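You operate a simulated robot arm through the tools that you are given. There is no shell and no other tool. Be economical: measure what you need, move in short steps, check, and stop when the job is done.

You are at the controls of a simulated two-armed robot. One attempt, no reset.

## Task
Cold-start the green engine and leave it running at SLOW.
Fine: fuel lever open, choke on and switch on before the pull; choke back to RUN once it runs.

It is judged by the outcome, as a careful person would: the job done as asked, and still so three seconds after it is handed in. It fails if anything else is knocked over, pushed out of place, dropped, spilled or broken.

## Robot
Two 7-joint arms with three-finger grippers on one trunk, on a base that drives. Base frame: it is fixed to the floor where the robot stands at the start and does not move with it; the origin is under the middle of the robot, x ahead of it, y to its left, z up; the surface under the hand at the start is at about z = 0.6. Lengths are in m, angles in degrees, forces in N, time in s.
The left shoulder is at the start at [0.03, 0.124, 1.008], the right one opposite. With the tool pointing down near the work surface each hand reaches from about 0.1 to 0.74 m from the robot's upright axis, wherever it stands, measured 20 degrees to its own side. Places, roughly: blue choke slider [0.5, 0, 0.8]; blue drain knob [0.5, 0.2, 0.7]; blue engine switch [0.6, -0.1, 0.7]; blue fuel lever [0.5, 0, 0.7]; blue throttle slider [0.7, -0.1, 0.9]; engine [0.7, 0, 0.8]. Payload 2.2 kg a hand.
The TCP of each hand is the grasp point between the finger pads, 0.028 m short of the fingertips. In the tool frame z runs along the fingers and y along their closing line. Largest opening 0.102 m; the body of the gripper starts 0.071 m behind the TCP.
Orientation is that of the tool frame in the base frame, as a unit quaternion [x, y, z, w]. With the fingers straight down and closing along the base's y, the tool's x points along the base's -x, its y along +y and its z along -z.

## Interface
- The arms move only by the tool step_arm. It takes "left_rows", "right_rows" or both (then of equal length, played together; a hand with none holds still); each is a list of rows, each an object of numbers (a shift or turn left out is 0, a gripper value left out holds the last): "wx", "wy", "wz": the turn, a rotation vector about the base's x, y, z in units of 4 degrees (1.0 is 4 degrees); "dx", "dy", "dz": the shift along the base's x, y, z in units of 40 mm (1.0 is 40 mm); "gripper": the closure, from 0 (fully open) to 1 (shut). In form: [{"wx": .., "wy": .., "wz": .., "dx": .., "dy": .., "dz": .., "gripper": ..}, ...]. A call has 1 to 20 rows; each row shifts and turns the commanded pose from where the row before left it. A call with a number of a shift or a turn outside -1 to 1 is refused whole. A row lasts 0.2 s, in which the tool goes at most 0.05 m and 8.6 degrees; a call with a longer step from one row to the next is refused whole, and so is a gripper value outside its range. Where a pose cannot be reached the arm comes as near as it can. A force on the tool above 70 N (or 10 N above the force at the start of the call, whichever is more), or a blocked arm, ends the call early, and 0.2 s more pass. The fingers move at their own pace and stop on an object; they squeeze with about 41 N. The grip force told is the motor's: it shows also when the fingers shut on nothing. Time passes only in rows, and 0.2 s behind the last, so rows that do not move let the fingers close. It gives the time, the measured TCP pose, the force on the tool (base axes), the opening and the grip force at its end, in the units of the frame above (readings bear some noise), with the torque about the TCP (base axes, N m) and any sound that the robot's microphone picked up.
- Cameras (640 x 400 px; columns grow to the right, rows downward): "scene" is now at [0.0233, -0.0079, 1.7214]; the picture's right is [-0.14, -0.99, 0.00], its down [-0.84, 0.12, -0.53] and it looks along [0.52, -0.07, -0.85] (base axes); focal length 253 px, centre (320, 200). "left" rides on the left gripper at [0.072, 0.038, -0.086] in its tool frame; the picture's right is [-0.47, 0.89, 0.00], its down [-0.60, -0.32, -0.73] and it looks along [-0.65, -0.34, 0.68] (tool axes); focal length 256 px, centre (320, 200). "right" rides on the right gripper at [0.069, 0.044, -0.086] in its tool frame; the picture's right is [-0.53, 0.85, 0.00], its down [-0.58, -0.36, -0.73] and it looks along [-0.62, -0.39, 0.68] (tool axes); focal length 256 px, centre (320, 200).
- grab_frame(camera): a new picture of that camera. It takes no simulated time.
- slide_trunk(by): slides the trunk up (or, below 0, down) by that many m; the arms and the scene camera ride with it, the base frame stays. It gives what a move gives, with no picture.
- roll_base(legs): drives the robot by 1 to 6 legs, each [ahead, left, turn to the left] in m, m and degrees, along the robot's own axes; the way and the turn of a leg run together, so that a leg with both is an arc; at most 1.5 m and 180 degrees a leg. The arms and the cameras ride along, it lands a little off, and it stops where it bumps. It gives what a move gives.
- aim_head(pan, tilt): turns the head with the scene camera to pan (to the left, within 143 degrees either way) and tilt (down, from -29 to 69), counted from straight ahead of the robot. It gives what a move gives.
- measure_at(camera, pixels): there is no depth. For up to 12 entries [column, row, z] of the newest picture of that camera ("zoom" is the newest enlarged one), the place [x, y] in the base frame at which the ray of that pixel passes the height z, good to about 0.002 m, but the place of the scene camera against the robot may be out by one fixed shift of up to 0.025 m in any direction. It takes no simulated time.
- enlarge(camera, box): a new picture of the part [left, top, right, bottom] of that camera's present view, enlarged. It takes no simulated time.
- job_done(): hands the job in; it is judged then, once.

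Work in short steps. Measure before you move; look again where a grasp or a placing could have gone wrong, and mend it. You have 80 turns and 70 pictures in all, those below and enlarged ones among them. Open the grippers and draw the arms clear of the work before you hand the job in, unless the task says otherwise; then end with one line.

The tools are called as name(argument=value, ...) on one line, values as JSON. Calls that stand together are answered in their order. step_arm: Moves the arms, as the interface text tells. Its arguments: {"type":"object","properties":{"left_rows":{"type":"array"},"right_rows":{"type":"array"}},"required":[]} The other tools are called the same way: slide_trunk (by) slides the trunk up or down; roll_base (legs) drives the base; aim_head (pan, tilt) turns the head that bears the scene camera; grab_frame (camera) takes a picture; measure_at (camera, pixels) gives the place at which the rays of pixels pass given heights; enlarge (camera, box) takes an enlarged picture of a part of a camera's view; job_done () hands the job in.

At the start:

```text
t: 0.0
left_ee_pos: [0.5917, 0.1918, 1.0502]
left_tool_rot: [0.0, 1.0, 0.0, 0.0]
left_force: [-0.6, -0.2, 0.5]
left_moment: [-0.01, 0.02, -0.01]
left_finger_gap: 0.1021
left_gripper_force: 0.0
right_ee_pos: [0.4254, -0.2509, 1.0136]
right_tool_rot: [0.0, 1.0, 0.0, 0.0]
right_force: [0.2, -0.5, 0.1]
right_moment: [0.06, 0.04, -0.02]
right_finger_gap: 0.1022
right_gripper_force: 0.2
trunk travel left (down, up): [-0.25, 0.29]
robot x, y, heading: [-0.002, -0.0002, -0.1]
head pan, tilt: [-7.8, 58.2]
```

scene: 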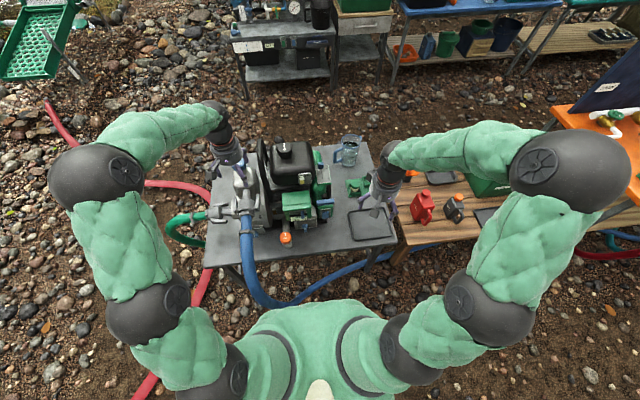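
right: 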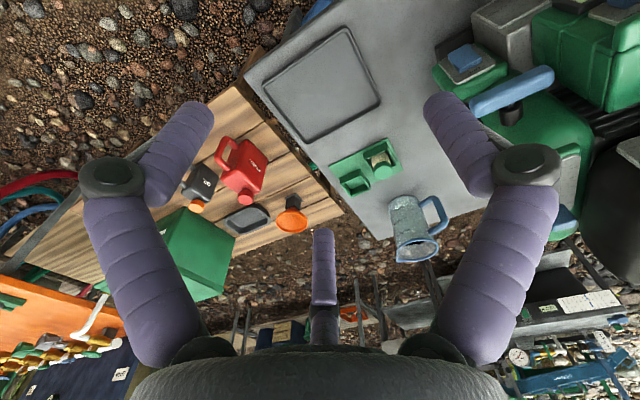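
left: 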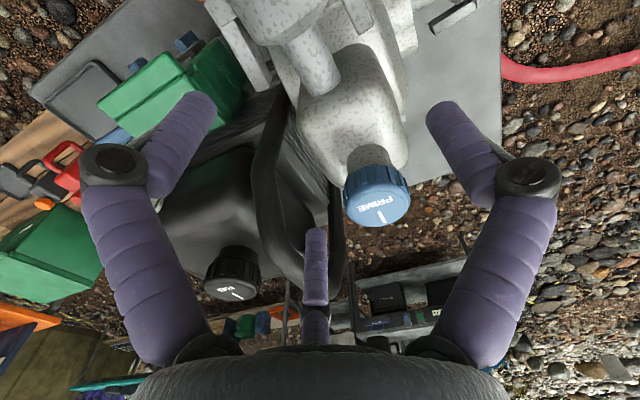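

I start by enlarging the scene view around the engine (columns 200-400, rows 120-260) to identify the controls.

enlarge(camera="scene", box=[220, 130, 380, 250])

enlarge(camera="right", box=[400, 0, 640, 240])

```text
3.33 times, centred on (300, 190) of scene
```

zoom: 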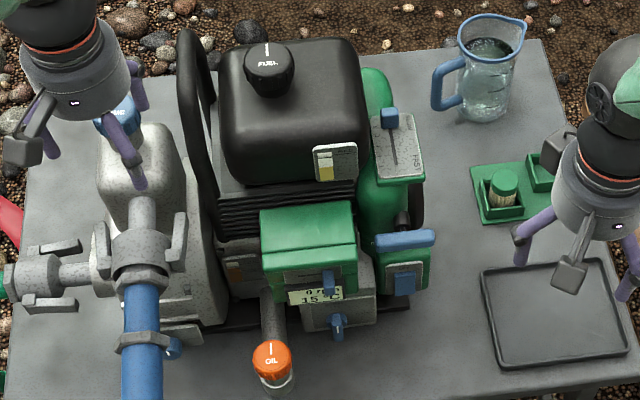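

```text
1.67 times, centred on (520, 120) of right
```

zoom: 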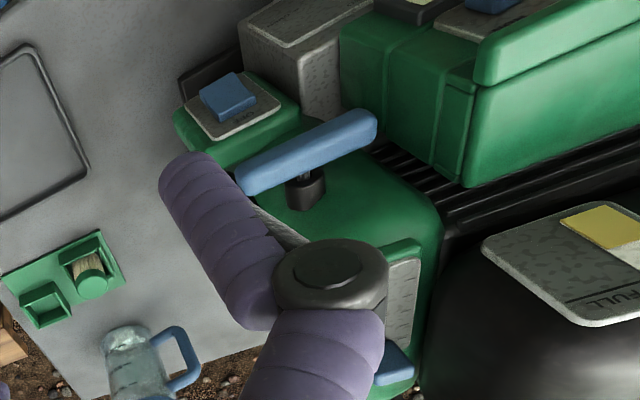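

The front controls (choke slider, fuel lever at zoom ~(330,280),(338,325)) face the robot. I draw the right hand back and across so that its camera sees the front of the engine.

step_arm(right_rows=[{"dx": -1}, {"dx": -1}, {"dx": -1}, {"dy": 1}, {"dy": 1}, {"dy": 1}, {"dy": 1}, {"dy": 1}, {"dy": 1}])

grab_frame(camera="right")

enlarge(camera="scene", box=[270, 135, 350, 225])

```text
t: 2.0
left_ee_pos: [0.5903, 0.1934, 1.0503]
left_tool_rot: [0.0, 1.0, 0.001, 0.001]
left_force: [0.3, -0.3, 0.1]
left_moment: [0.0, 0.01, -0.02]
left_finger_gap: 0.1021
left_gripper_force: 0.1
right_ee_pos: [0.3027, -0.0055, 1.0163]
right_tool_rot: [0.0, 1.0, 0.0, -0.001]
right_force: [0.2, -0.1, -0.4]
right_moment: [-0.02, 0.01, -0.03]
right_finger_gap: 0.1019
right_gripper_force: 0.1
trunk travel left (down, up): [-0.25, 0.29]
robot x, y, heading: [-0.0039, -0.0028, 0.1]
head pan, tilt: [-7.8, 58.2]
```

```text
64 pictures are left
```

right: 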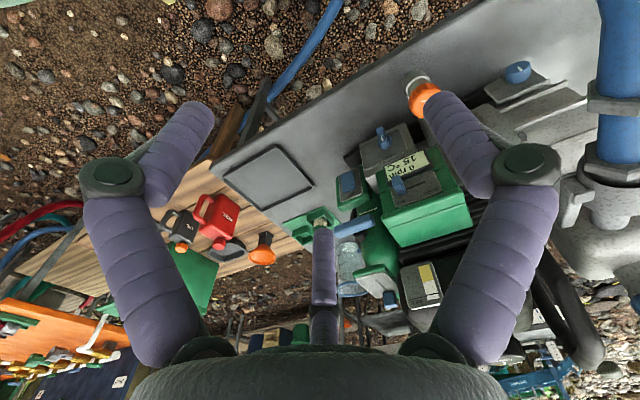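

```text
4.44 times, centred on (310, 180) of scene
```

zoom: 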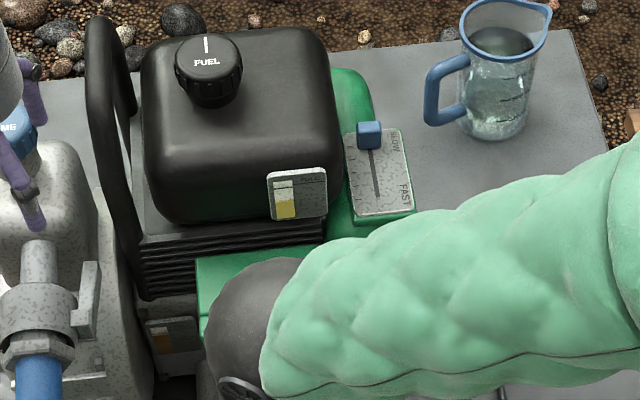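

Throttle knob (zoom (368,133)) already sits at SLOW. Now I enlarge the right camera on the choke/fuel/switch panel.

enlarge(camera="right", box=[320, 100, 480, 260])

```text
2.50 times, centred on (400, 180) of right
```

zoom: 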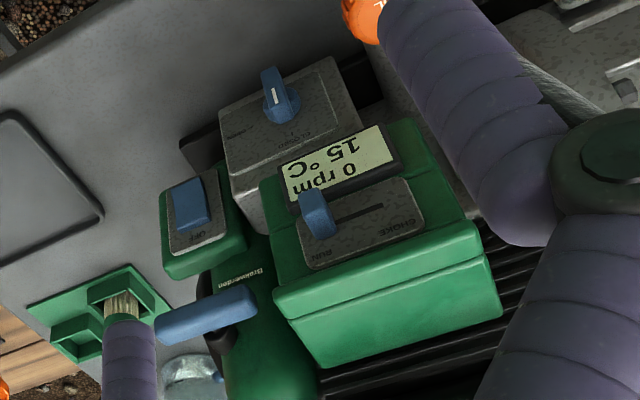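

I measure the positions of the choke knob, fuel lever, switch and handle with approximate heights from this zoom.

measure_at(camera="zoom", pixels=[[318, 215, 0.8], [318, 215, 0.77], [281, 95, 0.7], [281, 95, 0.73], [190, 205, 0.7], [190, 205, 0.73], [205, 315, 0.75], [205, 315, 0.8]])

measure_at(camera="scene", pixels=[[303, 200, 0.8], [304, 211, 0.7], [321, 199, 0.7], [321, 190, 0.8], [318, 159, 0.9]])

```text
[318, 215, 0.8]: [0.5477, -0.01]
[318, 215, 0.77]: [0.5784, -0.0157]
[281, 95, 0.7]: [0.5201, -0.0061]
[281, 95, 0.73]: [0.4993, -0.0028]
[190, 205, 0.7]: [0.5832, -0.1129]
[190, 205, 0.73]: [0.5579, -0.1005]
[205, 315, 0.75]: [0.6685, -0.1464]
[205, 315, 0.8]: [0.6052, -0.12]
```

```text
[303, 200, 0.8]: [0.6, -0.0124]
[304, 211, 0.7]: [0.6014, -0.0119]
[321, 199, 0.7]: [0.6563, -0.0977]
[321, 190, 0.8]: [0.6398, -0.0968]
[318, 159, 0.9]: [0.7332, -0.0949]
```

I tilt the right hand 45° forward and lower it to view the panel's face at roughly level and closer range.

step_arm(right_rows=[{"wy": -1, "dy": 0.15, "dz": -0.3}, {"wy": -1, "dy": 0.15, "dz": -0.3}, {"wy": -1, "dy": 0.15, "dz": -0.3}, {"wy": -1, "dy": 0.15, "dz": -0.3}, {"wy": -1, "dy": 0.15, "dz": -0.3}, {"wy": -1, "dy": 0.15, "dz": -0.3}, {"wy": -1, "dy": 0.15, "dz": -0.3}, {"wy": -1, "dy": 0.15, "dz": -0.3}, {"wy": -1, "dy": 0.15, "dz": -0.3}, {"wy": -1, "dy": 0.15, "dz": -0.3}, {"wy": -1, "dy": 0.15, "dz": -0.3}])

grab_frame(camera="right")

```text
t: 4.4
left_ee_pos: [0.5898, 0.1928, 1.0507]
left_tool_rot: [0.0, 1.0, 0.001, -0.001]
left_force: [-1.4, 0.0, 0.5]
left_moment: [-0.02, -0.05, -0.01]
left_finger_gap: 0.1018
left_gripper_force: 0.1
right_ee_pos: [0.3065, 0.056, 0.8842]
right_tool_rot: [0.001, 0.927, 0.0, 0.375]
right_force: [0.6, 0.0, -0.5]
right_moment: [0.0, 0.03, 0.01]
right_finger_gap: 0.1022
right_gripper_force: 0.1
trunk travel left (down, up): [-0.25, 0.29]
robot x, y, heading: [-0.0003, -0.0007, -0.1]
head pan, tilt: [-7.8, 58.2]
```

```text
61 pictures are left
```

right: 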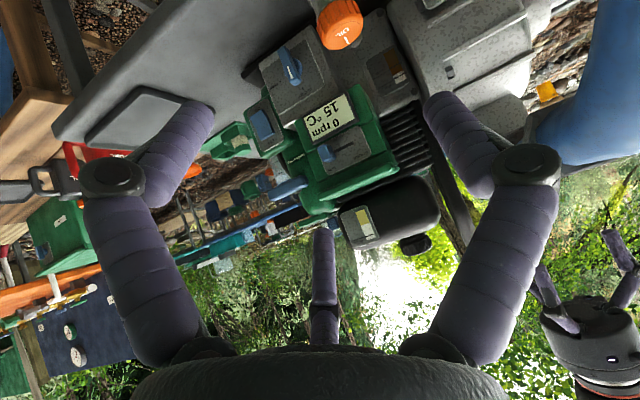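

The panel is at px ~(325,110); I enlarge it.

enlarge(camera="right", box=[240, 25, 400, 225])

```text
2.00 times, centred on (320, 125) of right
```

zoom: 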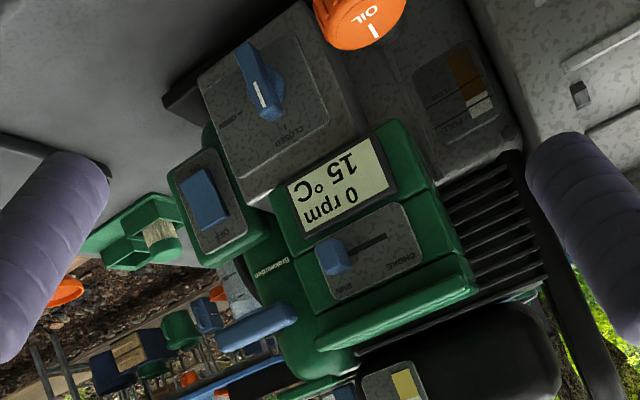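

I zoom further on the fuel lever, choke and switch labels.

enlarge(camera="right", box=[275, 35, 365, 95])

measure_at(camera="right", pixels=[[326, 153, 0.8], [326, 153, 0.78], [326, 153, 0.77], [290, 66, 0.7], [290, 66, 0.72], [262, 125, 0.7], [262, 125, 0.73], [288, 188, 0.78], [288, 188, 0.8], [358, 120, 0.75]])

```text
6.67 times, centred on (320, 65) of right
```

zoom: 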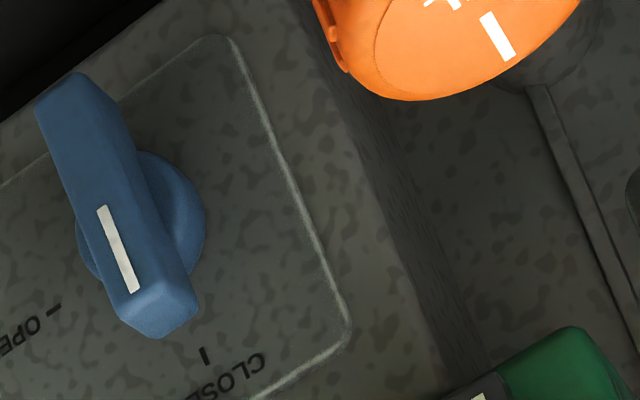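

```text
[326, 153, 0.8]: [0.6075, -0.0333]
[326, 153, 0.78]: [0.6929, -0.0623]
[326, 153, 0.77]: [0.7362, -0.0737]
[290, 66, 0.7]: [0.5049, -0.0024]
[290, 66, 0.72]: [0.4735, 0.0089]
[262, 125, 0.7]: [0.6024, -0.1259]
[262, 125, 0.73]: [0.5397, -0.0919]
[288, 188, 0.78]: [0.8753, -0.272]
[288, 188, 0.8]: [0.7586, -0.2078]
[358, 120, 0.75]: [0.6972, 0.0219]
```

Triangulating both views: choke knob ≈(0.529,-0.007,0.818), fuel lever ≈(0.532,-0.01,0.683) with mark at CLOSED (up) and OPEN to the right, switch ≈(0.570,-0.107,0.715). I take a check with the scene camera, including the oil cap, which is close to the lever.

measure_at(camera="scene", pixels=[[303, 214, 0.818], [305.4, 227.5, 0.683], [325, 213.4, 0.715], [316.5, 202, 0.834], [334.5, 202, 0.834], [321, 165, 0.9], [285.6, 236.5, 0.7], [285.6, 236.5, 0.73]])

measure_at(camera="right", pixels=[[342, 22, 0.7], [342, 22, 0.73], [275, 194, 0.83], [302, 183, 0.83]])

```text
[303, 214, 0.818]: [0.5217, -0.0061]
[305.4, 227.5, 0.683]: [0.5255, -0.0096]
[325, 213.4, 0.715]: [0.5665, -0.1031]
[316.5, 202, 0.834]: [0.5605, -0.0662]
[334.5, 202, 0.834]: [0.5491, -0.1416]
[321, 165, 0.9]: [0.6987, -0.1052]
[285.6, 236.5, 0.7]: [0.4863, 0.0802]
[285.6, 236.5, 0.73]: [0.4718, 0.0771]
```

```text
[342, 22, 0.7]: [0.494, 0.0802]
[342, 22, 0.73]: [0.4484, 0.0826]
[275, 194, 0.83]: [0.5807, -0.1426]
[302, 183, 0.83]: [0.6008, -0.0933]
```

Views agree within a few mm. I check the engine/table yaw via the table's front edge and tray, and level the hand further while backing off at lever height.

measure_at(camera="scene", pixels=[[206, 267, 0.6], [396, 243, 0.6], [372, 144, 0.6]])

step_arm(right_rows=[{"wy": -1, "dy": -0.14, "dz": -0.4}, {"wy": -1, "dy": -0.14, "dz": -0.4}, {"wy": -1, "dy": -0.14, "dz": -0.4}, {"wy": -1, "dy": -0.14, "dz": -0.4}, {"wy": -1, "dy": -0.14, "dz": -0.4}, {"wy": -1, "dy": -0.14, "dz": -0.4}, {"wy": -1, "dy": -0.14, "dz": -0.4}, {"wy": -1, "dy": -0.14, "dz": -0.4}, {"wy": -1, "dy": -0.14, "dz": -0.4}, {"wy": -1, "dy": -0.14, "dz": -0.4}, {"wy": -1, "dy": -0.14, "dz": -0.4}, {"wy": -0.5, "dy": -0.14, "dz": -0.4}])

grab_frame(camera="right")

grab_frame(camera="scene")

```text
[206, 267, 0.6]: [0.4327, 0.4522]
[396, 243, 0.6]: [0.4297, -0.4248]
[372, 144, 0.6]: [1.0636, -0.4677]
```

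```text
t: 7.0
left_ee_pos: [0.5902, 0.192, 1.0494]
left_tool_rot: [0.0, 1.0, 0.0, 0.0]
left_force: [0.8, -0.7, -0.1]
left_moment: [0.01, 0.0, 0.01]
left_finger_gap: 0.1024
left_gripper_force: 0.0
right_ee_pos: [0.3763, 0.0149, 0.7161]
right_tool_rot: [0.009, 0.692, -0.001, 0.721]
right_force: [-0.2, -0.2, -0.2]
right_moment: [0.02, -0.01, -0.01]
right_finger_gap: 0.1019
right_gripper_force: 0.0
right hand out of reach, approached as far as the arm can: row 4, 5, 6, 7
trunk travel left (down, up): [-0.25, 0.29]
robot x, y, heading: [-0.0003, 0.0013, -0.0]
head pan, tilt: [-7.8, 58.2]
```

```text
58 pictures are left
```

right: 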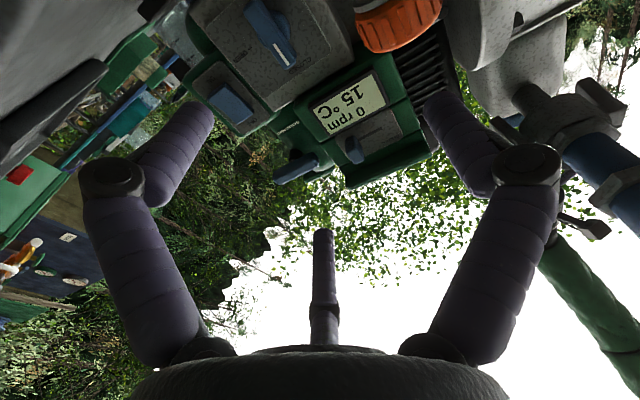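

```text
57 pictures are left
```

scene: 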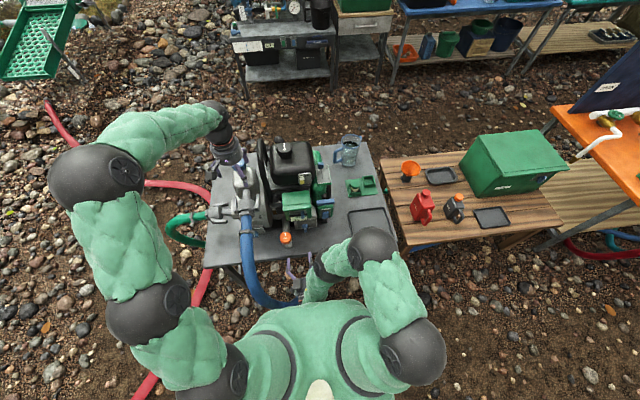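

Tool is now level at (0.376,0.015,0.716). I narrow the fingers and align with the lever at y≈-0.010, z≈0.683, staying well back in x, then check.

step_arm(right_rows=[{"dx": 0.5, "gripper": 0.55}, {"dx": 0.5, "dy": -0.3, "dz": -0.4}, {"dx": 0.3, "dy": -0.3, "dz": -0.4}, {}])

grab_frame(camera="right")

```text
t: 8.0
left_ee_pos: [0.5899, 0.1927, 1.0498]
left_tool_rot: [0.0, 1.0, -0.001, -0.001]
left_force: [-0.4, 0.7, 0.0]
left_moment: [0.02, -0.01, 0.01]
left_finger_gap: 0.1021
left_gripper_force: 0.0
right_ee_pos: [0.3799, 0.0225, 0.6981]
right_tool_rot: [0.0, 0.708, 0.0, 0.707]
right_force: [-0.4, 0.9, 0.7]
right_moment: [-0.01, -0.01, 0.02]
right_finger_gap: 0.0457
right_gripper_force: 0.1
right hand out of reach, approached as far as the arm can: row 1, 2, 3
trunk travel left (down, up): [-0.25, 0.29]
robot x, y, heading: [-0.0001, 0.0007, 0.0]
head pan, tilt: [-7.8, 58.2]
```

```text
56 pictures are left
```

right: 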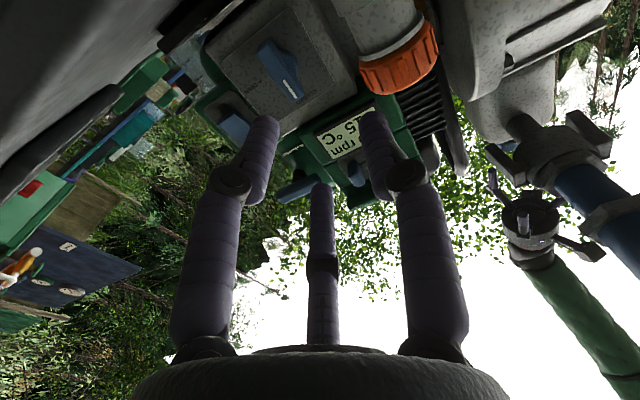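

The arm is too folded here (out-of-reach rows). I drive the base back 0.2 m, giving the arms more room; both hands are clear of things behind them.

roll_base(legs=[[-0.2, 0, 0]])

step_arm(right_rows=[{"dx": 0.5}, {"dx": 0.5}, {}])

```text
t: 9.6
left_ee_pos: [0.3907, 0.1919, 1.0509]
left_tool_rot: [0.001, 1.0, 0.0, 0.001]
left_force: [0.5, 0.4, 0.7]
left_moment: [0.04, -0.05, 0.02]
left_finger_gap: 0.102
left_gripper_force: 0.1
right_ee_pos: [0.1813, 0.0223, 0.6991]
right_tool_rot: [0.002, 0.707, -0.002, 0.707]
right_force: [0.0, -0.4, 0.9]
right_moment: [0.05, 0.04, 0.01]
right_finger_gap: 0.0457
right_gripper_force: 0.0
trunk travel left (down, up): [-0.25, 0.29]
robot x, y, heading: [-0.2025, 0.001, -0.1]
head pan, tilt: [-7.8, 58.2]
```

```text
t: 10.4
left_ee_pos: [0.3906, 0.1923, 1.0491]
left_tool_rot: [0.001, 1.0, 0.0, 0.0]
left_force: [0.2, 0.2, -0.6]
left_moment: [0.0, -0.02, 0.01]
left_finger_gap: 0.1022
left_gripper_force: 0.0
right_ee_pos: [0.2084, 0.0222, 0.7117]
right_tool_rot: [0.003, 0.708, -0.003, 0.707]
right_force: [-0.2, -0.1, -0.4]
right_moment: [-0.02, 0.01, -0.01]
right_finger_gap: 0.0459
right_gripper_force: 0.1
right hand out of reach, approached as far as the arm can: row 1, 2
trunk travel left (down, up): [-0.25, 0.29]
robot x, y, heading: [-0.2005, 0.0032, -0.1]
head pan, tilt: [-7.8, 58.2]
```

Now I move forward 0.16 m and re-read.

step_arm(right_rows=[{"dx": 1}, {"dx": 1}, {"dx": 1}, {"dx": 1}, {}])

```text
t: 11.6
left_ee_pos: [0.3916, 0.1916, 1.0494]
left_tool_rot: [0.001, 1.0, 0.0, -0.001]
left_force: [-0.8, 0.2, 0.1]
left_moment: [0.02, 0.03, -0.01]
left_finger_gap: 0.1021
left_gripper_force: 0.1
right_ee_pos: [0.3474, 0.056, 0.7297]
right_tool_rot: [0.005, 0.709, -0.005, 0.705]
right_force: [0.3, 0.6, -0.7]
right_moment: [-0.01, 0.01, 0.0]
right_finger_gap: 0.0461
right_gripper_force: 0.1
right hand out of reach, approached as far as the arm can: row 1, 2, 3, 4
trunk travel left (down, up): [-0.25, 0.29]
robot x, y, heading: [-0.2032, -0.0011, -0.2]
head pan, tilt: [-7.8, 58.2]
```

The level pose seems awkward with high shoulders. I raise both hands, then lower the trunk 0.2 m so that a level reach is natural.

step_arm(right_rows=[{"dx": -1, "dz": 0.5}, {"dx": -1, "dz": 0.5}, {"dz": 1, "dy": -0.5}, {"dz": 1, "dy": -0.5}, {"dz": 1, "dy": -0.5}, {"dz": 1, "dy": -0.5}, {}], left_rows=[{"dz": 0.5, "dx": -0.5, "dy": 0.5}, {"dz": 0.5, "dx": -0.5, "dy": 0.5}, {"dz": 0.5, "dx": -0.5, "dy": 0.5}, {"dz": 0.5, "dy": 0.5}, {"dz": 0.5, "dy": 0.5}, {"dz": 0.5, "dy": 0.5}, {}])

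slide_trunk(by=-0.2)

```text
t: 13.2
left_ee_pos: [0.3301, 0.3102, 1.1692]
left_tool_rot: [0.001, 1.0, 0.0, -0.001]
left_force: [0.6, 0.5, 0.0]
left_moment: [-0.01, 0.04, 0.0]
left_finger_gap: 0.1019
left_gripper_force: 0.1
right_ee_pos: [0.269, -0.0243, 0.9288]
right_tool_rot: [0.002, 0.708, -0.002, 0.706]
right_force: [1.0, -0.4, -0.4]
right_moment: [0.0, -0.03, -0.01]
right_finger_gap: 0.0462
right_gripper_force: 0.0
trunk travel left (down, up): [-0.25, 0.29]
robot x, y, heading: [-0.1995, -0.001, -0.4]
head pan, tilt: [-7.8, 58.2]
```

```text
t: 15.4
left_ee_pos: [0.3298, 0.3093, 0.9705]
left_tool_rot: [0.0, 1.0, 0.001, 0.0]
left_force: [0.4, -0.1, 0.3]
left_moment: [0.03, -0.04, 0.0]
left_finger_gap: 0.102
left_gripper_force: 0.1
right_ee_pos: [0.2681, -0.0242, 0.7291]
right_tool_rot: [0.002, 0.708, -0.002, 0.707]
right_force: [0.0, 0.2, 0.8]
right_moment: [0.01, 0.02, 0.0]
right_finger_gap: 0.046
right_gripper_force: 0.1
trunk travel left (down, up): [-0.05, 0.49]
robot x, y, heading: [-0.2004, 0.0043, 0.1]
head pan, tilt: [-7.8, 58.2]
```

Now in reach; the hand is at (0.268,-0.024,0.729). I go forward to x≈0.44 with y→-0.010 and z→0.683.

step_arm(right_rows=[{"dx": 1, "dz": -0.3}, {"dx": 1, "dz": -0.3}, {"dx": 1, "dy": 0.17, "dz": -0.3}, {"dx": 1, "dy": 0.17, "dz": -0.25}, {}])

grab_frame(camera="right")

grab_frame(camera="scene")

```text
t: 16.6
left_ee_pos: [0.3302, 0.3107, 0.9692]
left_tool_rot: [0.001, 1.0, 0.001, 0.0]
left_force: [-0.6, -0.5, 1.1]
left_moment: [-0.02, 0.0, -0.01]
left_finger_gap: 0.1021
left_gripper_force: 0.1
right_ee_pos: [0.4181, 0.0196, 0.6931]
right_tool_rot: [0.004, 0.708, -0.004, 0.706]
right_force: [0.5, -0.2, -0.3]
right_moment: [0.01, -0.01, -0.01]
right_finger_gap: 0.0455
right_gripper_force: 0.0
right hand out of reach, approached as far as the arm can: row 2, 3, 4
trunk travel left (down, up): [-0.05, 0.49]
robot x, y, heading: [-0.2017, 0.0036, -0.2]
head pan, tilt: [-7.8, 58.2]
```

```text
55 pictures are left
```

right: 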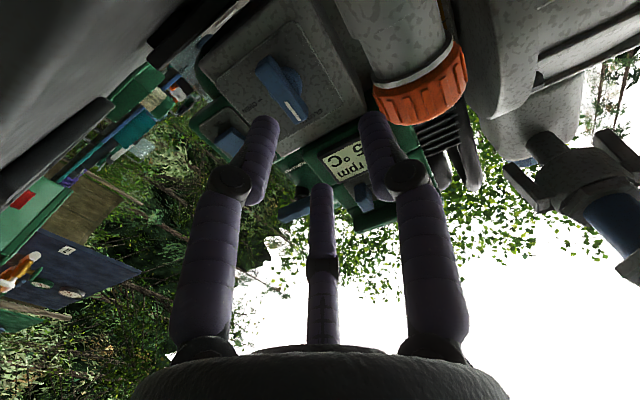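

```text
54 pictures are left
```

scene: 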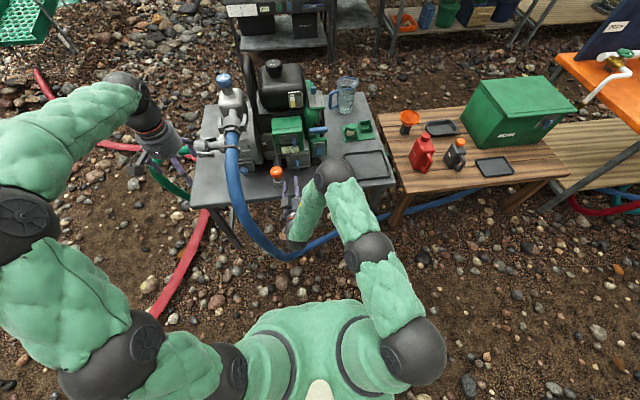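

The wrist bend is limiting (forearm comes in from the right). I back off, then drive the base left 0.18 m and back 0.1 m so the forearm points more straight ahead.

step_arm(right_rows=[{"dx": -1}, {"dx": -1}, {"dx": -1}])

roll_base(legs=[[-0.1, 0.18, 0]])

step_arm(right_rows=[{"dx": 0.8, "dy": -1}, {"dx": 0.8, "dy": -1}, {"dx": 0.8, "dy": -1}, {"dx": 0.8, "dy": -1}, {"dy": -1}, {}])

```text
t: 17.4
left_ee_pos: [0.3281, 0.3111, 0.9695]
left_tool_rot: [0.0, 1.0, 0.0, 0.0]
left_force: [-0.4, 0.3, 1.1]
left_moment: [-0.02, -0.04, 0.02]
left_finger_gap: 0.1019
left_gripper_force: 0.0
right_ee_pos: [0.2968, 0.0173, 0.6937]
right_tool_rot: [0.001, 0.707, -0.001, 0.707]
right_force: [-0.6, 0.1, 0.3]
right_moment: [0.02, 0.02, 0.0]
right_finger_gap: 0.0459
right_gripper_force: 0.0
trunk travel left (down, up): [-0.05, 0.49]
robot x, y, heading: [-0.2016, 0.0005, -0.1]
head pan, tilt: [-7.8, 58.2]
```

```text
t: 19.0
left_ee_pos: [0.2327, 0.4876, 0.9709]
left_tool_rot: [0.004, 1.0, 0.001, 0.0]
left_force: [-0.1, 0.2, 0.0]
left_moment: [-0.02, -0.01, -0.02]
left_finger_gap: 0.1021
left_gripper_force: 0.1
right_ee_pos: [0.1986, 0.1958, 0.6936]
right_tool_rot: [0.003, 0.708, -0.003, 0.707]
right_force: [-1.2, 0.6, -0.4]
right_moment: [0.02, -0.03, -0.03]
right_finger_gap: 0.046
right_gripper_force: 0.1
trunk travel left (down, up): [-0.05, 0.49]
robot x, y, heading: [-0.2988, 0.1812, -0.4]
head pan, tilt: [-7.8, 58.2]
```

```text
refused: row 1 steps farther than a row can; nothing moved
```

Step was a touch too long; I split it, watching y while staying back from the oil cap (y 0.06–0.10, x≥0.46).

step_arm(right_rows=[{"dx": 0.6, "dy": -1}, {"dx": 0.6, "dy": -1}, {"dx": 0.6, "dy": -1}, {"dx": 0.6, "dy": -1}, {"dx": 0.6, "dy": -1}, {"dx": 1}, {"dx": 1}, {}])

```text
t: 20.8
left_ee_pos: [0.2338, 0.4868, 0.9695]
left_tool_rot: [0.003, 1.0, 0.0, 0.0]
left_force: [-1.3, -0.3, -0.4]
left_moment: [0.02, 0.02, 0.0]
left_finger_gap: 0.1021
left_gripper_force: 0.0
right_ee_pos: [0.3075, 0.1822, 0.7146]
right_tool_rot: [0.007, 0.709, -0.007, 0.705]
right_force: [-0.6, -0.1, 0.0]
right_moment: [-0.02, 0.0, 0.0]
right_finger_gap: 0.0462
right_gripper_force: 0.0
right hand out of reach, approached as far as the arm can: row 1, 2, 3, 4, 5, 6, 7
trunk travel left (down, up): [-0.05, 0.49]
robot x, y, heading: [-0.2997, 0.1799, -0.2]
head pan, tilt: [-7.8, 58.2]
```

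The level pose blocks moving right; possibly a roll limit. I test by rolling the hand about x by 44° here in free space while shifting right.

step_arm(right_rows=[{"dx": -1}, {"wx": 1, "dx": -1}, {"wx": 1}, {"wx": 1}, {"wx": 1}, {"wx": 1}, {"wx": 1}, {"wx": 1}, {"wx": 1}, {"wx": 1}, {"wx": 1}, {"wx": 1}, {"dy": -1}, {"dy": -1}, {"dy": -1}, {}])

```text
t: 24.2
left_ee_pos: [0.2323, 0.487, 0.969]
left_tool_rot: [0.003, 1.0, 0.001, 0.0]
left_force: [0.7, 0.6, -0.6]
left_moment: [0.02, 0.02, 0.0]
left_finger_gap: 0.1022
left_gripper_force: 0.1
right_ee_pos: [0.2285, 0.1426, 0.7417]
right_tool_rot: [0.093, 0.706, 0.066, 0.699]
right_force: [-0.3, 0.1, 0.1]
right_moment: [0.0, 0.01, -0.01]
right_finger_gap: 0.0456
right_gripper_force: 0.0
right hand out of reach, approached as far as the arm can: row 3, 4, 6, 8, 9, 10, 11, 12, 13, 14, 15
trunk travel left (down, up): [-0.05, 0.49]
robot x, y, heading: [-0.2952, 0.1826, -0.6]
head pan, tilt: [-7.8, 58.2]
```

Positive roll is the blocked direction, so I roll negative (-90° target), which also is the right pose for gripping the starter bar from the front. Closing the fingers meanwhile.

step_arm(right_rows=[{"wx": -1}, {"wx": -1}, {"wx": -1}, {"wx": -1}, {"wx": -1}, {"wx": -1}, {"wx": -1}, {"wx": -1}, {"wx": -1}, {"wx": -1}, {"wx": -1}, {"wx": -1}, {"wx": -1}, {"wx": -1}, {"wx": -1}, {"wx": -1}, {"wx": -1}, {"wx": -1}, {"wx": -1}, {"gripper": 1}])

```text
t: 28.4
left_ee_pos: [0.2333, 0.4879, 0.9696]
left_tool_rot: [0.004, 1.0, 0.0, 0.0]
left_force: [0.0, -0.3, 0.2]
left_moment: [0.02, 0.01, 0.01]
left_finger_gap: 0.1017
left_gripper_force: 0.1
right_ee_pos: [0.2182, 0.1495, 0.7539]
right_tool_rot: [-0.363, 0.601, -0.377, 0.604]
right_force: [0.3, 0.7, -0.2]
right_moment: [0.0, 0.01, 0.02]
right_finger_gap: 0.0023
right_gripper_force: 31.3
right hand out of reach, approached as far as the arm can: row 1, 11, 17
trunk travel left (down, up): [-0.05, 0.49]
robot x, y, heading: [-0.2974, 0.1796, -0.7]
head pan, tilt: [-7.8, 58.2]
```

Roll is now -63°. I roll the remaining 27° and move right toward y≈0.

step_arm(right_rows=[{"wx": -1}, {"wx": -1}, {"wx": -1}, {"wx": -1}, {"wx": -1}, {"wx": -1}, {"wx": -0.7}, {"dy": -1}, {"dy": -1}, {"dy": -1}, {"dx": 1}, {"dx": 1}, {}])

```text
t: 31.2
left_ee_pos: [0.233, 0.4865, 0.9693]
left_tool_rot: [0.003, 1.0, -0.001, 0.002]
left_force: [-0.3, 0.0, -0.1]
left_moment: [0.01, -0.02, 0.0]
left_finger_gap: 0.1019
left_gripper_force: 0.1
right_ee_pos: [0.2617, 0.1514, 0.7909]
right_tool_rot: [0.493, -0.499, 0.506, -0.502]
right_force: [-0.4, 0.1, 0.5]
right_moment: [0.01, 0.0, 0.0]
right_finger_gap: 0.0024
right_gripper_force: 31.8
right hand out of reach, approached as far as the arm can: row 3, 8, 9, 10, 11, 12
trunk travel left (down, up): [-0.05, 0.49]
robot x, y, heading: [-0.2985, 0.1793, -0.4]
head pan, tilt: [-7.8, 58.2]
```

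Still blocked moving right, so I look at the arm posture.

grab_frame(camera="scene")

```text
53 pictures are left
```

scene: 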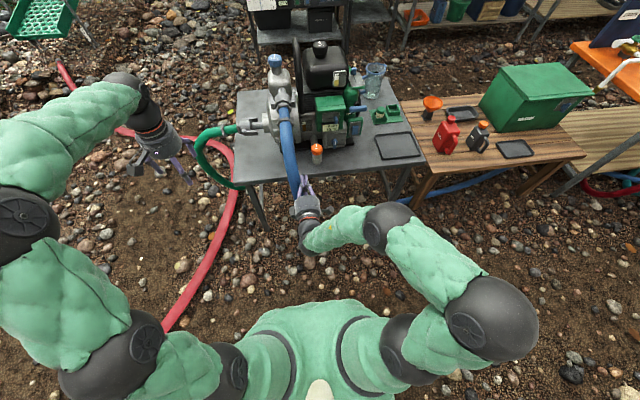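

The wrist has to bend ~90° sideways; turning the robot ~30° right (standing further left) will lessen that. I withdraw both hands, then drive: currently at (-0.30,0.18), aiming for about (0.0,0.33) with heading -30°.

step_arm(left_rows=[{"dx": -1, "dz": 0.5}, {"dx": -1, "dz": 0.5}, {"dx": -1, "dz": 0.5}, {"dx": -1, "dz": 0.5}, {"dx": -1}, {}], right_rows=[{"dx": -1}, {"dx": -1}, {"dx": -1}, {"dx": -1}, {}, {}])

roll_base(legs=[[0, 0, -30]])

```text
t: 32.6
left_ee_pos: [0.0338, 0.4879, 1.0494]
left_tool_rot: [0.003, 1.0, 0.0, 0.0]
left_force: [0.3, 0.3, -0.7]
left_moment: [0.01, 0.01, -0.02]
left_finger_gap: 0.1022
left_gripper_force: 0.0
right_ee_pos: [0.1023, 0.1493, 0.7906]
right_tool_rot: [0.494, -0.496, 0.506, -0.504]
right_force: [0.6, -0.4, -0.7]
right_moment: [0.01, 0.02, 0.03]
right_finger_gap: 0.0019
right_gripper_force: 31.4
trunk travel left (down, up): [-0.05, 0.49]
robot x, y, heading: [-0.2983, 0.1819, -0.5]
head pan, tilt: [-7.8, 58.2]
```

```text
t: 34.5
left_ee_pos: [0.1439, 0.2781, 1.0498]
left_tool_rot: [0.264, 0.964, 0.0, 0.0]
left_force: [-0.2, 0.3, -0.3]
left_moment: [0.02, 0.03, 0.01]
left_finger_gap: 0.102
left_gripper_force: 0.1
right_ee_pos: [0.0311, -0.0474, 0.7914]
right_tool_rot: [0.348, -0.607, 0.62, -0.355]
right_force: [0.1, -0.6, -0.5]
right_moment: [0.02, -0.02, 0.01]
right_finger_gap: 0.0021
right_gripper_force: 31.6
trunk travel left (down, up): [-0.05, 0.49]
robot x, y, heading: [-0.2961, 0.1786, -30.5]
head pan, tilt: [-7.8, 58.2]
```

I yaw the right hand back to point along +x, then drive forward/left to place it around (0.27,0.04).

step_arm(right_rows=[{"wz": 1}, {"wz": 1}, {"wz": 1}, {"wz": 1}, {"wz": 1}, {"wz": 1}, {"wz": 1}, {"wz": 0.6}, {}])

roll_base(legs=[[0.16, 0.2, 0]])

grab_frame(camera="scene")

```text
t: 36.5
left_ee_pos: [0.1436, 0.2779, 1.0491]
left_tool_rot: [0.264, 0.965, 0.0, 0.0]
left_force: [0.9, -0.6, -0.4]
left_moment: [0.0, 0.02, -0.01]
left_finger_gap: 0.102
left_gripper_force: 0.1
right_ee_pos: [0.0302, -0.0489, 0.7905]
right_tool_rot: [0.382, -0.587, 0.598, -0.39]
right_force: [0.4, 0.2, -0.8]
right_moment: [0.02, -0.01, 0.03]
right_finger_gap: 0.0017
right_gripper_force: 31.9
right hand out of reach, approached as far as the arm can: row 2, 3, 4, 5, 6, 7
trunk travel left (down, up): [-0.05, 0.49]
robot x, y, heading: [-0.2991, 0.1812, -30.7]
head pan, tilt: [-7.8, 58.2]
```

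```text
t: 38.3
left_ee_pos: [0.3873, 0.3662, 1.0489]
left_tool_rot: [0.265, 0.964, 0.001, 0.0]
left_force: [0.1, 0.1, -0.2]
left_moment: [-0.01, 0.02, -0.01]
left_finger_gap: 0.1019
left_gripper_force: 0.1
right_ee_pos: [0.2735, 0.0419, 0.7905]
right_tool_rot: [0.38, -0.588, 0.599, -0.388]
right_force: [0.4, 0.4, -0.5]
right_moment: [0.01, 0.02, -0.02]
right_finger_gap: 0.0021
right_gripper_force: 31.8
trunk travel left (down, up): [-0.05, 0.49]
robot x, y, heading: [-0.0571, 0.2692, -30.5]
head pan, tilt: [-7.8, 58.2]
```

```text
52 pictures are left
```

scene: 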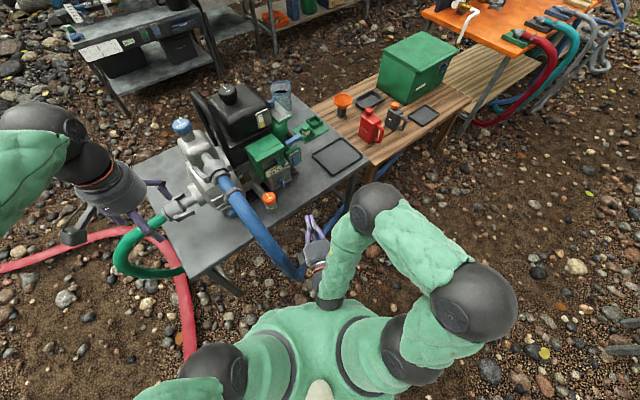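

The hand is still folded close to the body; I extend it toward (0.43,-0.02) and then retry the yaw.

step_arm(right_rows=[{"dx": 1, "dy": -0.5}, {"dx": 1, "dy": -0.5}, {"dx": 1, "dy": -0.5}, {"dx": 1}, {"wz": 1}, {"wz": 1}, {"wz": 1}, {"wz": 1}, {"wz": 1}, {"wz": 1}, {"wz": 0.5}, {}])

grab_frame(camera="scene")

```text
t: 40.9
left_ee_pos: [0.3866, 0.3667, 1.0499]
left_tool_rot: [0.265, 0.964, 0.0, 0.0]
left_force: [1.3, 0.3, 0.8]
left_moment: [0.0, -0.02, -0.02]
left_finger_gap: 0.102
left_gripper_force: 0.0
right_ee_pos: [0.42, 0.0336, 0.7967]
right_tool_rot: [0.389, -0.584, 0.593, -0.395]
right_force: [0.1, 0.0, 0.1]
right_moment: [0.0, -0.01, 0.01]
right_finger_gap: 0.0021
right_gripper_force: 31.6
right hand out of reach, approached as far as the arm can: row 1, 2, 3, 5, 6, 7, 8, 9, 10, 11
trunk travel left (down, up): [-0.05, 0.49]
robot x, y, heading: [-0.0552, 0.2743, -30.7]
head pan, tilt: [-7.8, 58.2]
```

```text
51 pictures are left
```

scene: 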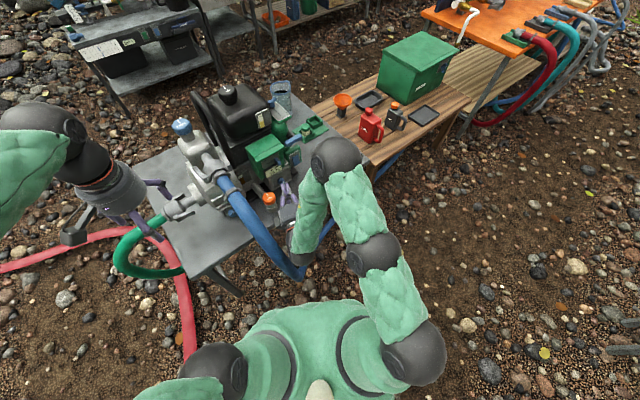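

The elbow is perched far forward, with the forearm coming back — I need a stretched arm instead. I drive back first, turn to heading 0, and stand at about x -0.36, y 0.12.

roll_base(legs=[[-0.25, 0, 0], [0, 0, 30.5], [-0.09, -0.28, 0]])

step_arm(right_rows=[{"dx": 1}, {"dx": 1, "dy": -0.5}, {"dx": 1, "dy": -0.5}, {"dx": 1, "dy": -0.5}, {"dx": 1}, {}])

grab_frame(camera="scene")

```text
t: 45.9
left_ee_pos: [-0.0301, 0.4273, 1.0507]
left_tool_rot: [-0.006, 1.0, 0.0, 0.0]
left_force: [0.6, -0.3, -0.3]
left_moment: [0.01, 0.01, -0.02]
left_finger_gap: 0.1021
left_gripper_force: 0.1
right_ee_pos: [0.1731, 0.161, 0.7981]
right_tool_rot: [-0.532, 0.457, -0.463, 0.541]
right_force: [0.0, -0.8, -0.4]
right_moment: [-0.01, -0.02, 0.04]
right_finger_gap: 0.0022
right_gripper_force: 31.6
trunk travel left (down, up): [-0.05, 0.49]
robot x, y, heading: [-0.3574, 0.115, 0.8]
head pan, tilt: [-7.8, 58.2]
```

```text
t: 47.3
left_ee_pos: [-0.0308, 0.4282, 1.05]
left_tool_rot: [-0.007, 1.0, 0.0, 0.0]
left_force: [0.5, 0.3, -0.3]
left_moment: [0.0, -0.01, 0.02]
left_finger_gap: 0.102
left_gripper_force: 0.0
right_ee_pos: [0.2583, 0.1791, 0.8256]
right_tool_rot: [-0.53, 0.465, -0.467, 0.533]
right_force: [0.1, -0.7, -0.5]
right_moment: [-0.01, -0.04, -0.01]
right_finger_gap: 0.0018
right_gripper_force: 31.2
right hand out of reach, approached as far as the arm can: row 1, 2, 3, 4, 5
trunk travel left (down, up): [-0.05, 0.49]
robot x, y, heading: [-0.358, 0.1137, 0.9]
head pan, tilt: [-7.8, 58.2]
```

```text
50 pictures are left
```

scene: 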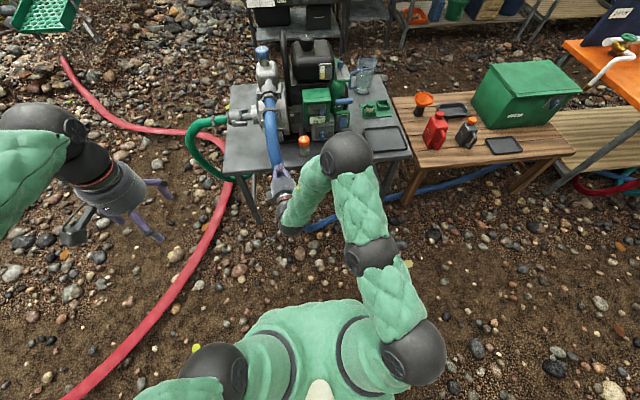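

Wrist limit again. I pitch the fingers back down 60°, then extend the arm forward over the area right of the oil cap; afterwards I pitch up in the stretched state.

step_arm(right_rows=[{"wy": 1, "dz": 0.5}, {"wy": 1, "dz": 0.5}, {"wy": 1, "dz": 0.5}, {"wy": 1, "dz": 0.5}, {"wy": 1, "dz": 0.5}, {"wy": 1, "dz": 0.5}, {"wy": 1}, {"wy": 1}, {"wy": 1}, {"wy": 1}, {"wy": 1}, {"wy": 1}, {"wy": 1}, {"wy": 1}, {"wy": 1}, {"dy": -1}, {"dy": -1}, {"dy": -1}, {"dy": -1}, {}])

step_arm(right_rows=[{"dx": 1}, {"dx": 1}, {"dx": 1}, {"wy": -1}, {"wy": -1}, {"wy": -1}, {"wy": -1}, {"wy": -1}, {"wy": -1}, {"wy": -1}, {"wy": -1}, {}])

grab_frame(camera="scene")

```text
t: 51.5
left_ee_pos: [-0.0295, 0.4283, 1.0485]
left_tool_rot: [-0.007, 1.0, 0.0, 0.0]
left_force: [0.0, -0.2, -0.9]
left_moment: [0.01, -0.03, 0.01]
left_finger_gap: 0.1018
left_gripper_force: 0.1
right_ee_pos: [0.2607, 0.0167, 0.9464]
right_tool_rot: [0.693, -0.666, 0.135, -0.241]
right_force: [0.0, 0.5, 0.3]
right_moment: [0.01, 0.02, 0.03]
right_finger_gap: 0.002
right_gripper_force: 31.6
trunk travel left (down, up): [-0.05, 0.49]
robot x, y, heading: [-0.3523, 0.1165, 0.8]
head pan, tilt: [-7.8, 58.2]
```

```text
t: 54.1
left_ee_pos: [-0.0305, 0.4276, 1.0494]
left_tool_rot: [-0.007, 1.0, 0.0, 0.0]
left_force: [-0.2, 0.8, -0.4]
left_moment: [0.0, -0.03, 0.02]
left_finger_gap: 0.1019
left_gripper_force: 0.1
right_ee_pos: [0.3803, 0.016, 0.9462]
right_tool_rot: [0.628, -0.575, 0.322, -0.414]
right_force: [-0.8, 0.0, 0.7]
right_moment: [0.02, 0.0, 0.01]
right_finger_gap: 0.0021
right_gripper_force: 31.2
trunk travel left (down, up): [-0.05, 0.49]
robot x, y, heading: [-0.3552, 0.1123, 0.9]
head pan, tilt: [-7.8, 58.2]
```

```text
49 pictures are left
```

scene: 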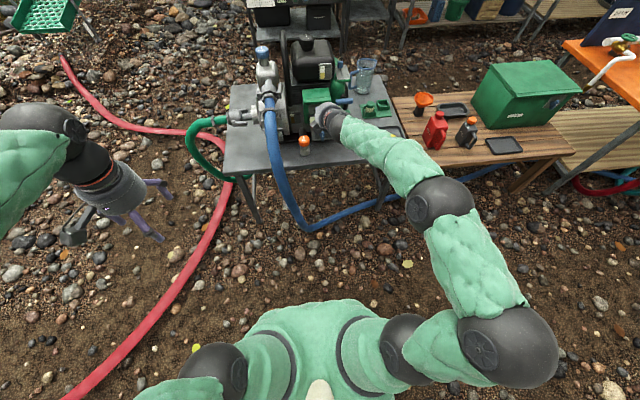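

Now the elbow is out to the side and the arm has room. I level the rest (pitch 27°, yaw -10°) and descend at x≈0.38.

step_arm(right_rows=[{"wy": -1, "dz": -0.8}, {"wy": -1, "dz": -0.8}, {"wy": -1, "dz": -0.8}, {"wy": -1, "dz": -0.8}, {"wy": -1, "dz": -0.8}, {"wy": -1, "dz": -0.8}, {"wy": -0.7, "dz": -0.8}, {"wz": -1}, {"wz": -1}, {"wz": -0.4}, {}])

grab_frame(camera="right")

```text
t: 56.5
left_ee_pos: [-0.0288, 0.4277, 1.0501]
left_tool_rot: [-0.007, 1.0, 0.0, 0.0]
left_force: [-0.2, 0.8, 0.3]
left_moment: [0.01, 0.02, -0.02]
left_finger_gap: 0.1017
left_gripper_force: 0.1
right_ee_pos: [0.3998, 0.1679, 0.806]
right_tool_rot: [-0.496, 0.507, -0.501, 0.495]
right_force: [-0.5, -0.1, -0.2]
right_moment: [-0.01, -0.03, -0.06]
right_finger_gap: 0.0022
right_gripper_force: 32.0
right hand out of reach, approached as far as the arm can: row 3, 4, 5, 6, 7
trunk travel left (down, up): [-0.05, 0.49]
robot x, y, heading: [-0.3576, 0.1139, 0.8]
head pan, tilt: [-7.8, 58.2]
```

```text
48 pictures are left
```

right: 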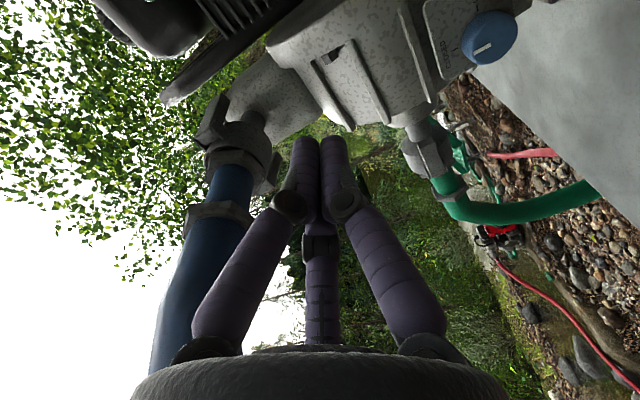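

The level pose drags the hand left toward the hose (no contact, forces ~0). I abandon level and go for a 45° down pitch, which was easily reachable: back out, pitch, move right.

step_arm(right_rows=[{"dx": -1}, {"dx": -1}, {"dx": -0.5, "dz": 0.7}, {"wy": 1, "dz": 0.8}, {"wy": 1, "dz": 0.8}, {"wy": 1, "dz": 0.8}, {"wy": 1}, {"wy": 1}, {"wy": 1}, {"wy": 1}, {"wy": 1}, {"wy": 1}, {"wy": 1}, {"wy": 1}, {"dy": -1}, {"dy": -1}, {"dy": -1}, {"dy": -1}, {}])

step_arm(right_rows=[{"wx": 0.7, "wz": -0.7}, {"wx": 0.7, "wz": -0.7}, {"wx": 0.7, "wz": -0.7}, {"wx": 0.7, "wz": -0.7}, {"wx": 0.7, "wz": -0.7}, {"wx": 0.7, "wz": -0.7}, {"wx": 0.7, "wz": -0.7}, {"wx": 0.7, "wz": -0.7}, {"wx": 0.7, "wz": -0.7}, {"wx": 0.7, "wz": -0.7}, {"wx": 0.7, "wz": -0.7}, {"wx": 0.7, "wz": -0.7}, {"wx": 0.7, "wz": -0.7}, {"wx": 0.7, "wz": -0.7}, {"wx": 0.7, "wz": -0.7}, {"wx": 0.7, "wz": -0.7}, {"wx": 0.7, "wz": -0.7}, {"wx": 0.7, "wz": -0.7}, {"wx": 0.7, "wz": -0.7}, {}])

```text
t: 60.5
left_ee_pos: [-0.0306, 0.4271, 1.0495]
left_tool_rot: [-0.007, 1.0, 0.001, 0.0]
left_force: [-0.7, -0.9, 0.2]
left_moment: [0.0, 0.0, 0.01]
left_finger_gap: 0.102
left_gripper_force: 0.1
right_ee_pos: [0.2983, 0.0101, 0.9278]
right_tool_rot: [-0.648, 0.655, -0.279, 0.27]
right_force: [-0.8, -0.2, -0.1]
right_moment: [-0.03, 0.0, 0.0]
right_finger_gap: 0.0019
right_gripper_force: 31.4
trunk travel left (down, up): [-0.05, 0.49]
robot x, y, heading: [-0.3547, 0.1179, 0.9]
head pan, tilt: [-7.8, 58.2]
```

```text
t: 64.7
left_ee_pos: [-0.0302, 0.4278, 1.0491]
left_tool_rot: [-0.007, 1.0, 0.0, 0.0]
left_force: [-0.2, -0.1, 0.3]
left_moment: [0.01, 0.0, 0.01]
left_finger_gap: 0.1023
left_gripper_force: 0.1
right_ee_pos: [0.2983, 0.0085, 0.9301]
right_tool_rot: [-0.113, 0.919, -0.055, 0.374]
right_force: [-0.7, -0.7, 0.6]
right_moment: [-0.03, -0.01, 0.04]
right_finger_gap: 0.002
right_gripper_force: 32.2
trunk travel left (down, up): [-0.05, 0.49]
robot x, y, heading: [-0.3573, 0.1146, 0.6]
head pan, tilt: [-7.8, 58.2]
```

Roll in reach. I finish the roll and descend to around (0.42,0.02,0.80), then look.

step_arm(right_rows=[{"wx": 0.7, "wz": -0.7}, {"wx": 0.7, "wz": -0.7}, {"wx": 0.7, "wz": -0.7}, {"wx": 0.35, "wz": -0.35}, {"dx": 0.8, "dz": -0.8}, {"dx": 0.8, "dz": -0.8}, {"dx": 0.8, "dz": -0.8}, {"dx": 0.6, "dz": -0.8, "dy": 0.25}, {}])

grab_frame(camera="right")

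grab_frame(camera="scene")

```text
t: 66.7
left_ee_pos: [-0.0293, 0.4291, 1.0496]
left_tool_rot: [-0.008, 1.0, 0.0, 0.001]
left_force: [0.1, 0.3, 0.3]
left_moment: [0.02, 0.03, 0.0]
left_finger_gap: 0.1019
left_gripper_force: 0.0
right_ee_pos: [0.4206, 0.0178, 0.8025]
right_tool_rot: [-0.003, 0.927, -0.008, 0.376]
right_force: [-0.3, 0.5, 0.0]
right_moment: [-0.02, 0.01, -0.03]
right_finger_gap: 0.0022
right_gripper_force: 31.7
trunk travel left (down, up): [-0.05, 0.49]
robot x, y, heading: [-0.3565, 0.1139, 0.7]
head pan, tilt: [-7.8, 58.2]
```

```text
47 pictures are left
```

right: 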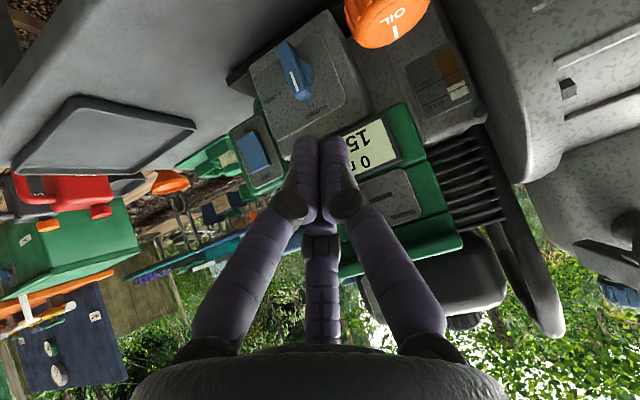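

```text
46 pictures are left
```

scene: 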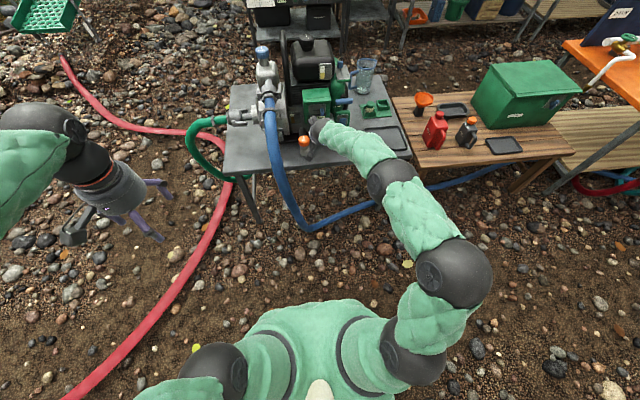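

In reach with a good view. I enlarge the lever and measure it from here.

enlarge(camera="right", box=[240, 20, 400, 120])

measure_at(camera="right", pixels=[[281, 46, 0.66], [281, 46, 0.655], [302, 93, 0.71], [302, 93, 0.705], [296, 70, 0.683], [388, 15, 0.7], [318, 140, 0.75]])

```text
4.00 times, centred on (320, 70) of right
```

zoom: 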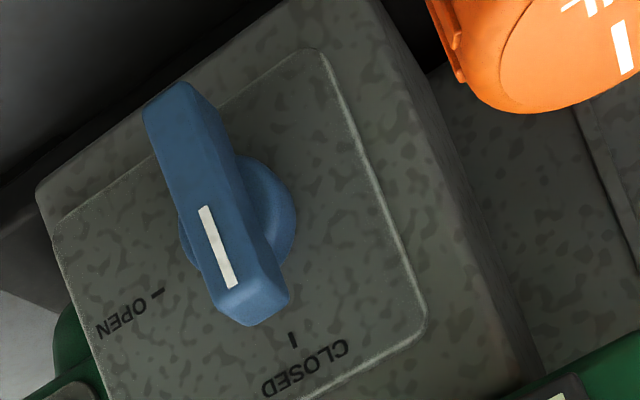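

```text
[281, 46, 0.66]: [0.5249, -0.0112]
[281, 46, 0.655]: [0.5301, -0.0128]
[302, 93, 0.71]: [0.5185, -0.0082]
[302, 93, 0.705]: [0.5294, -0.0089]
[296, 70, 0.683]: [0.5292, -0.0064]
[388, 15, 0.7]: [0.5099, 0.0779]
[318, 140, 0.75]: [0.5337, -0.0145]
```

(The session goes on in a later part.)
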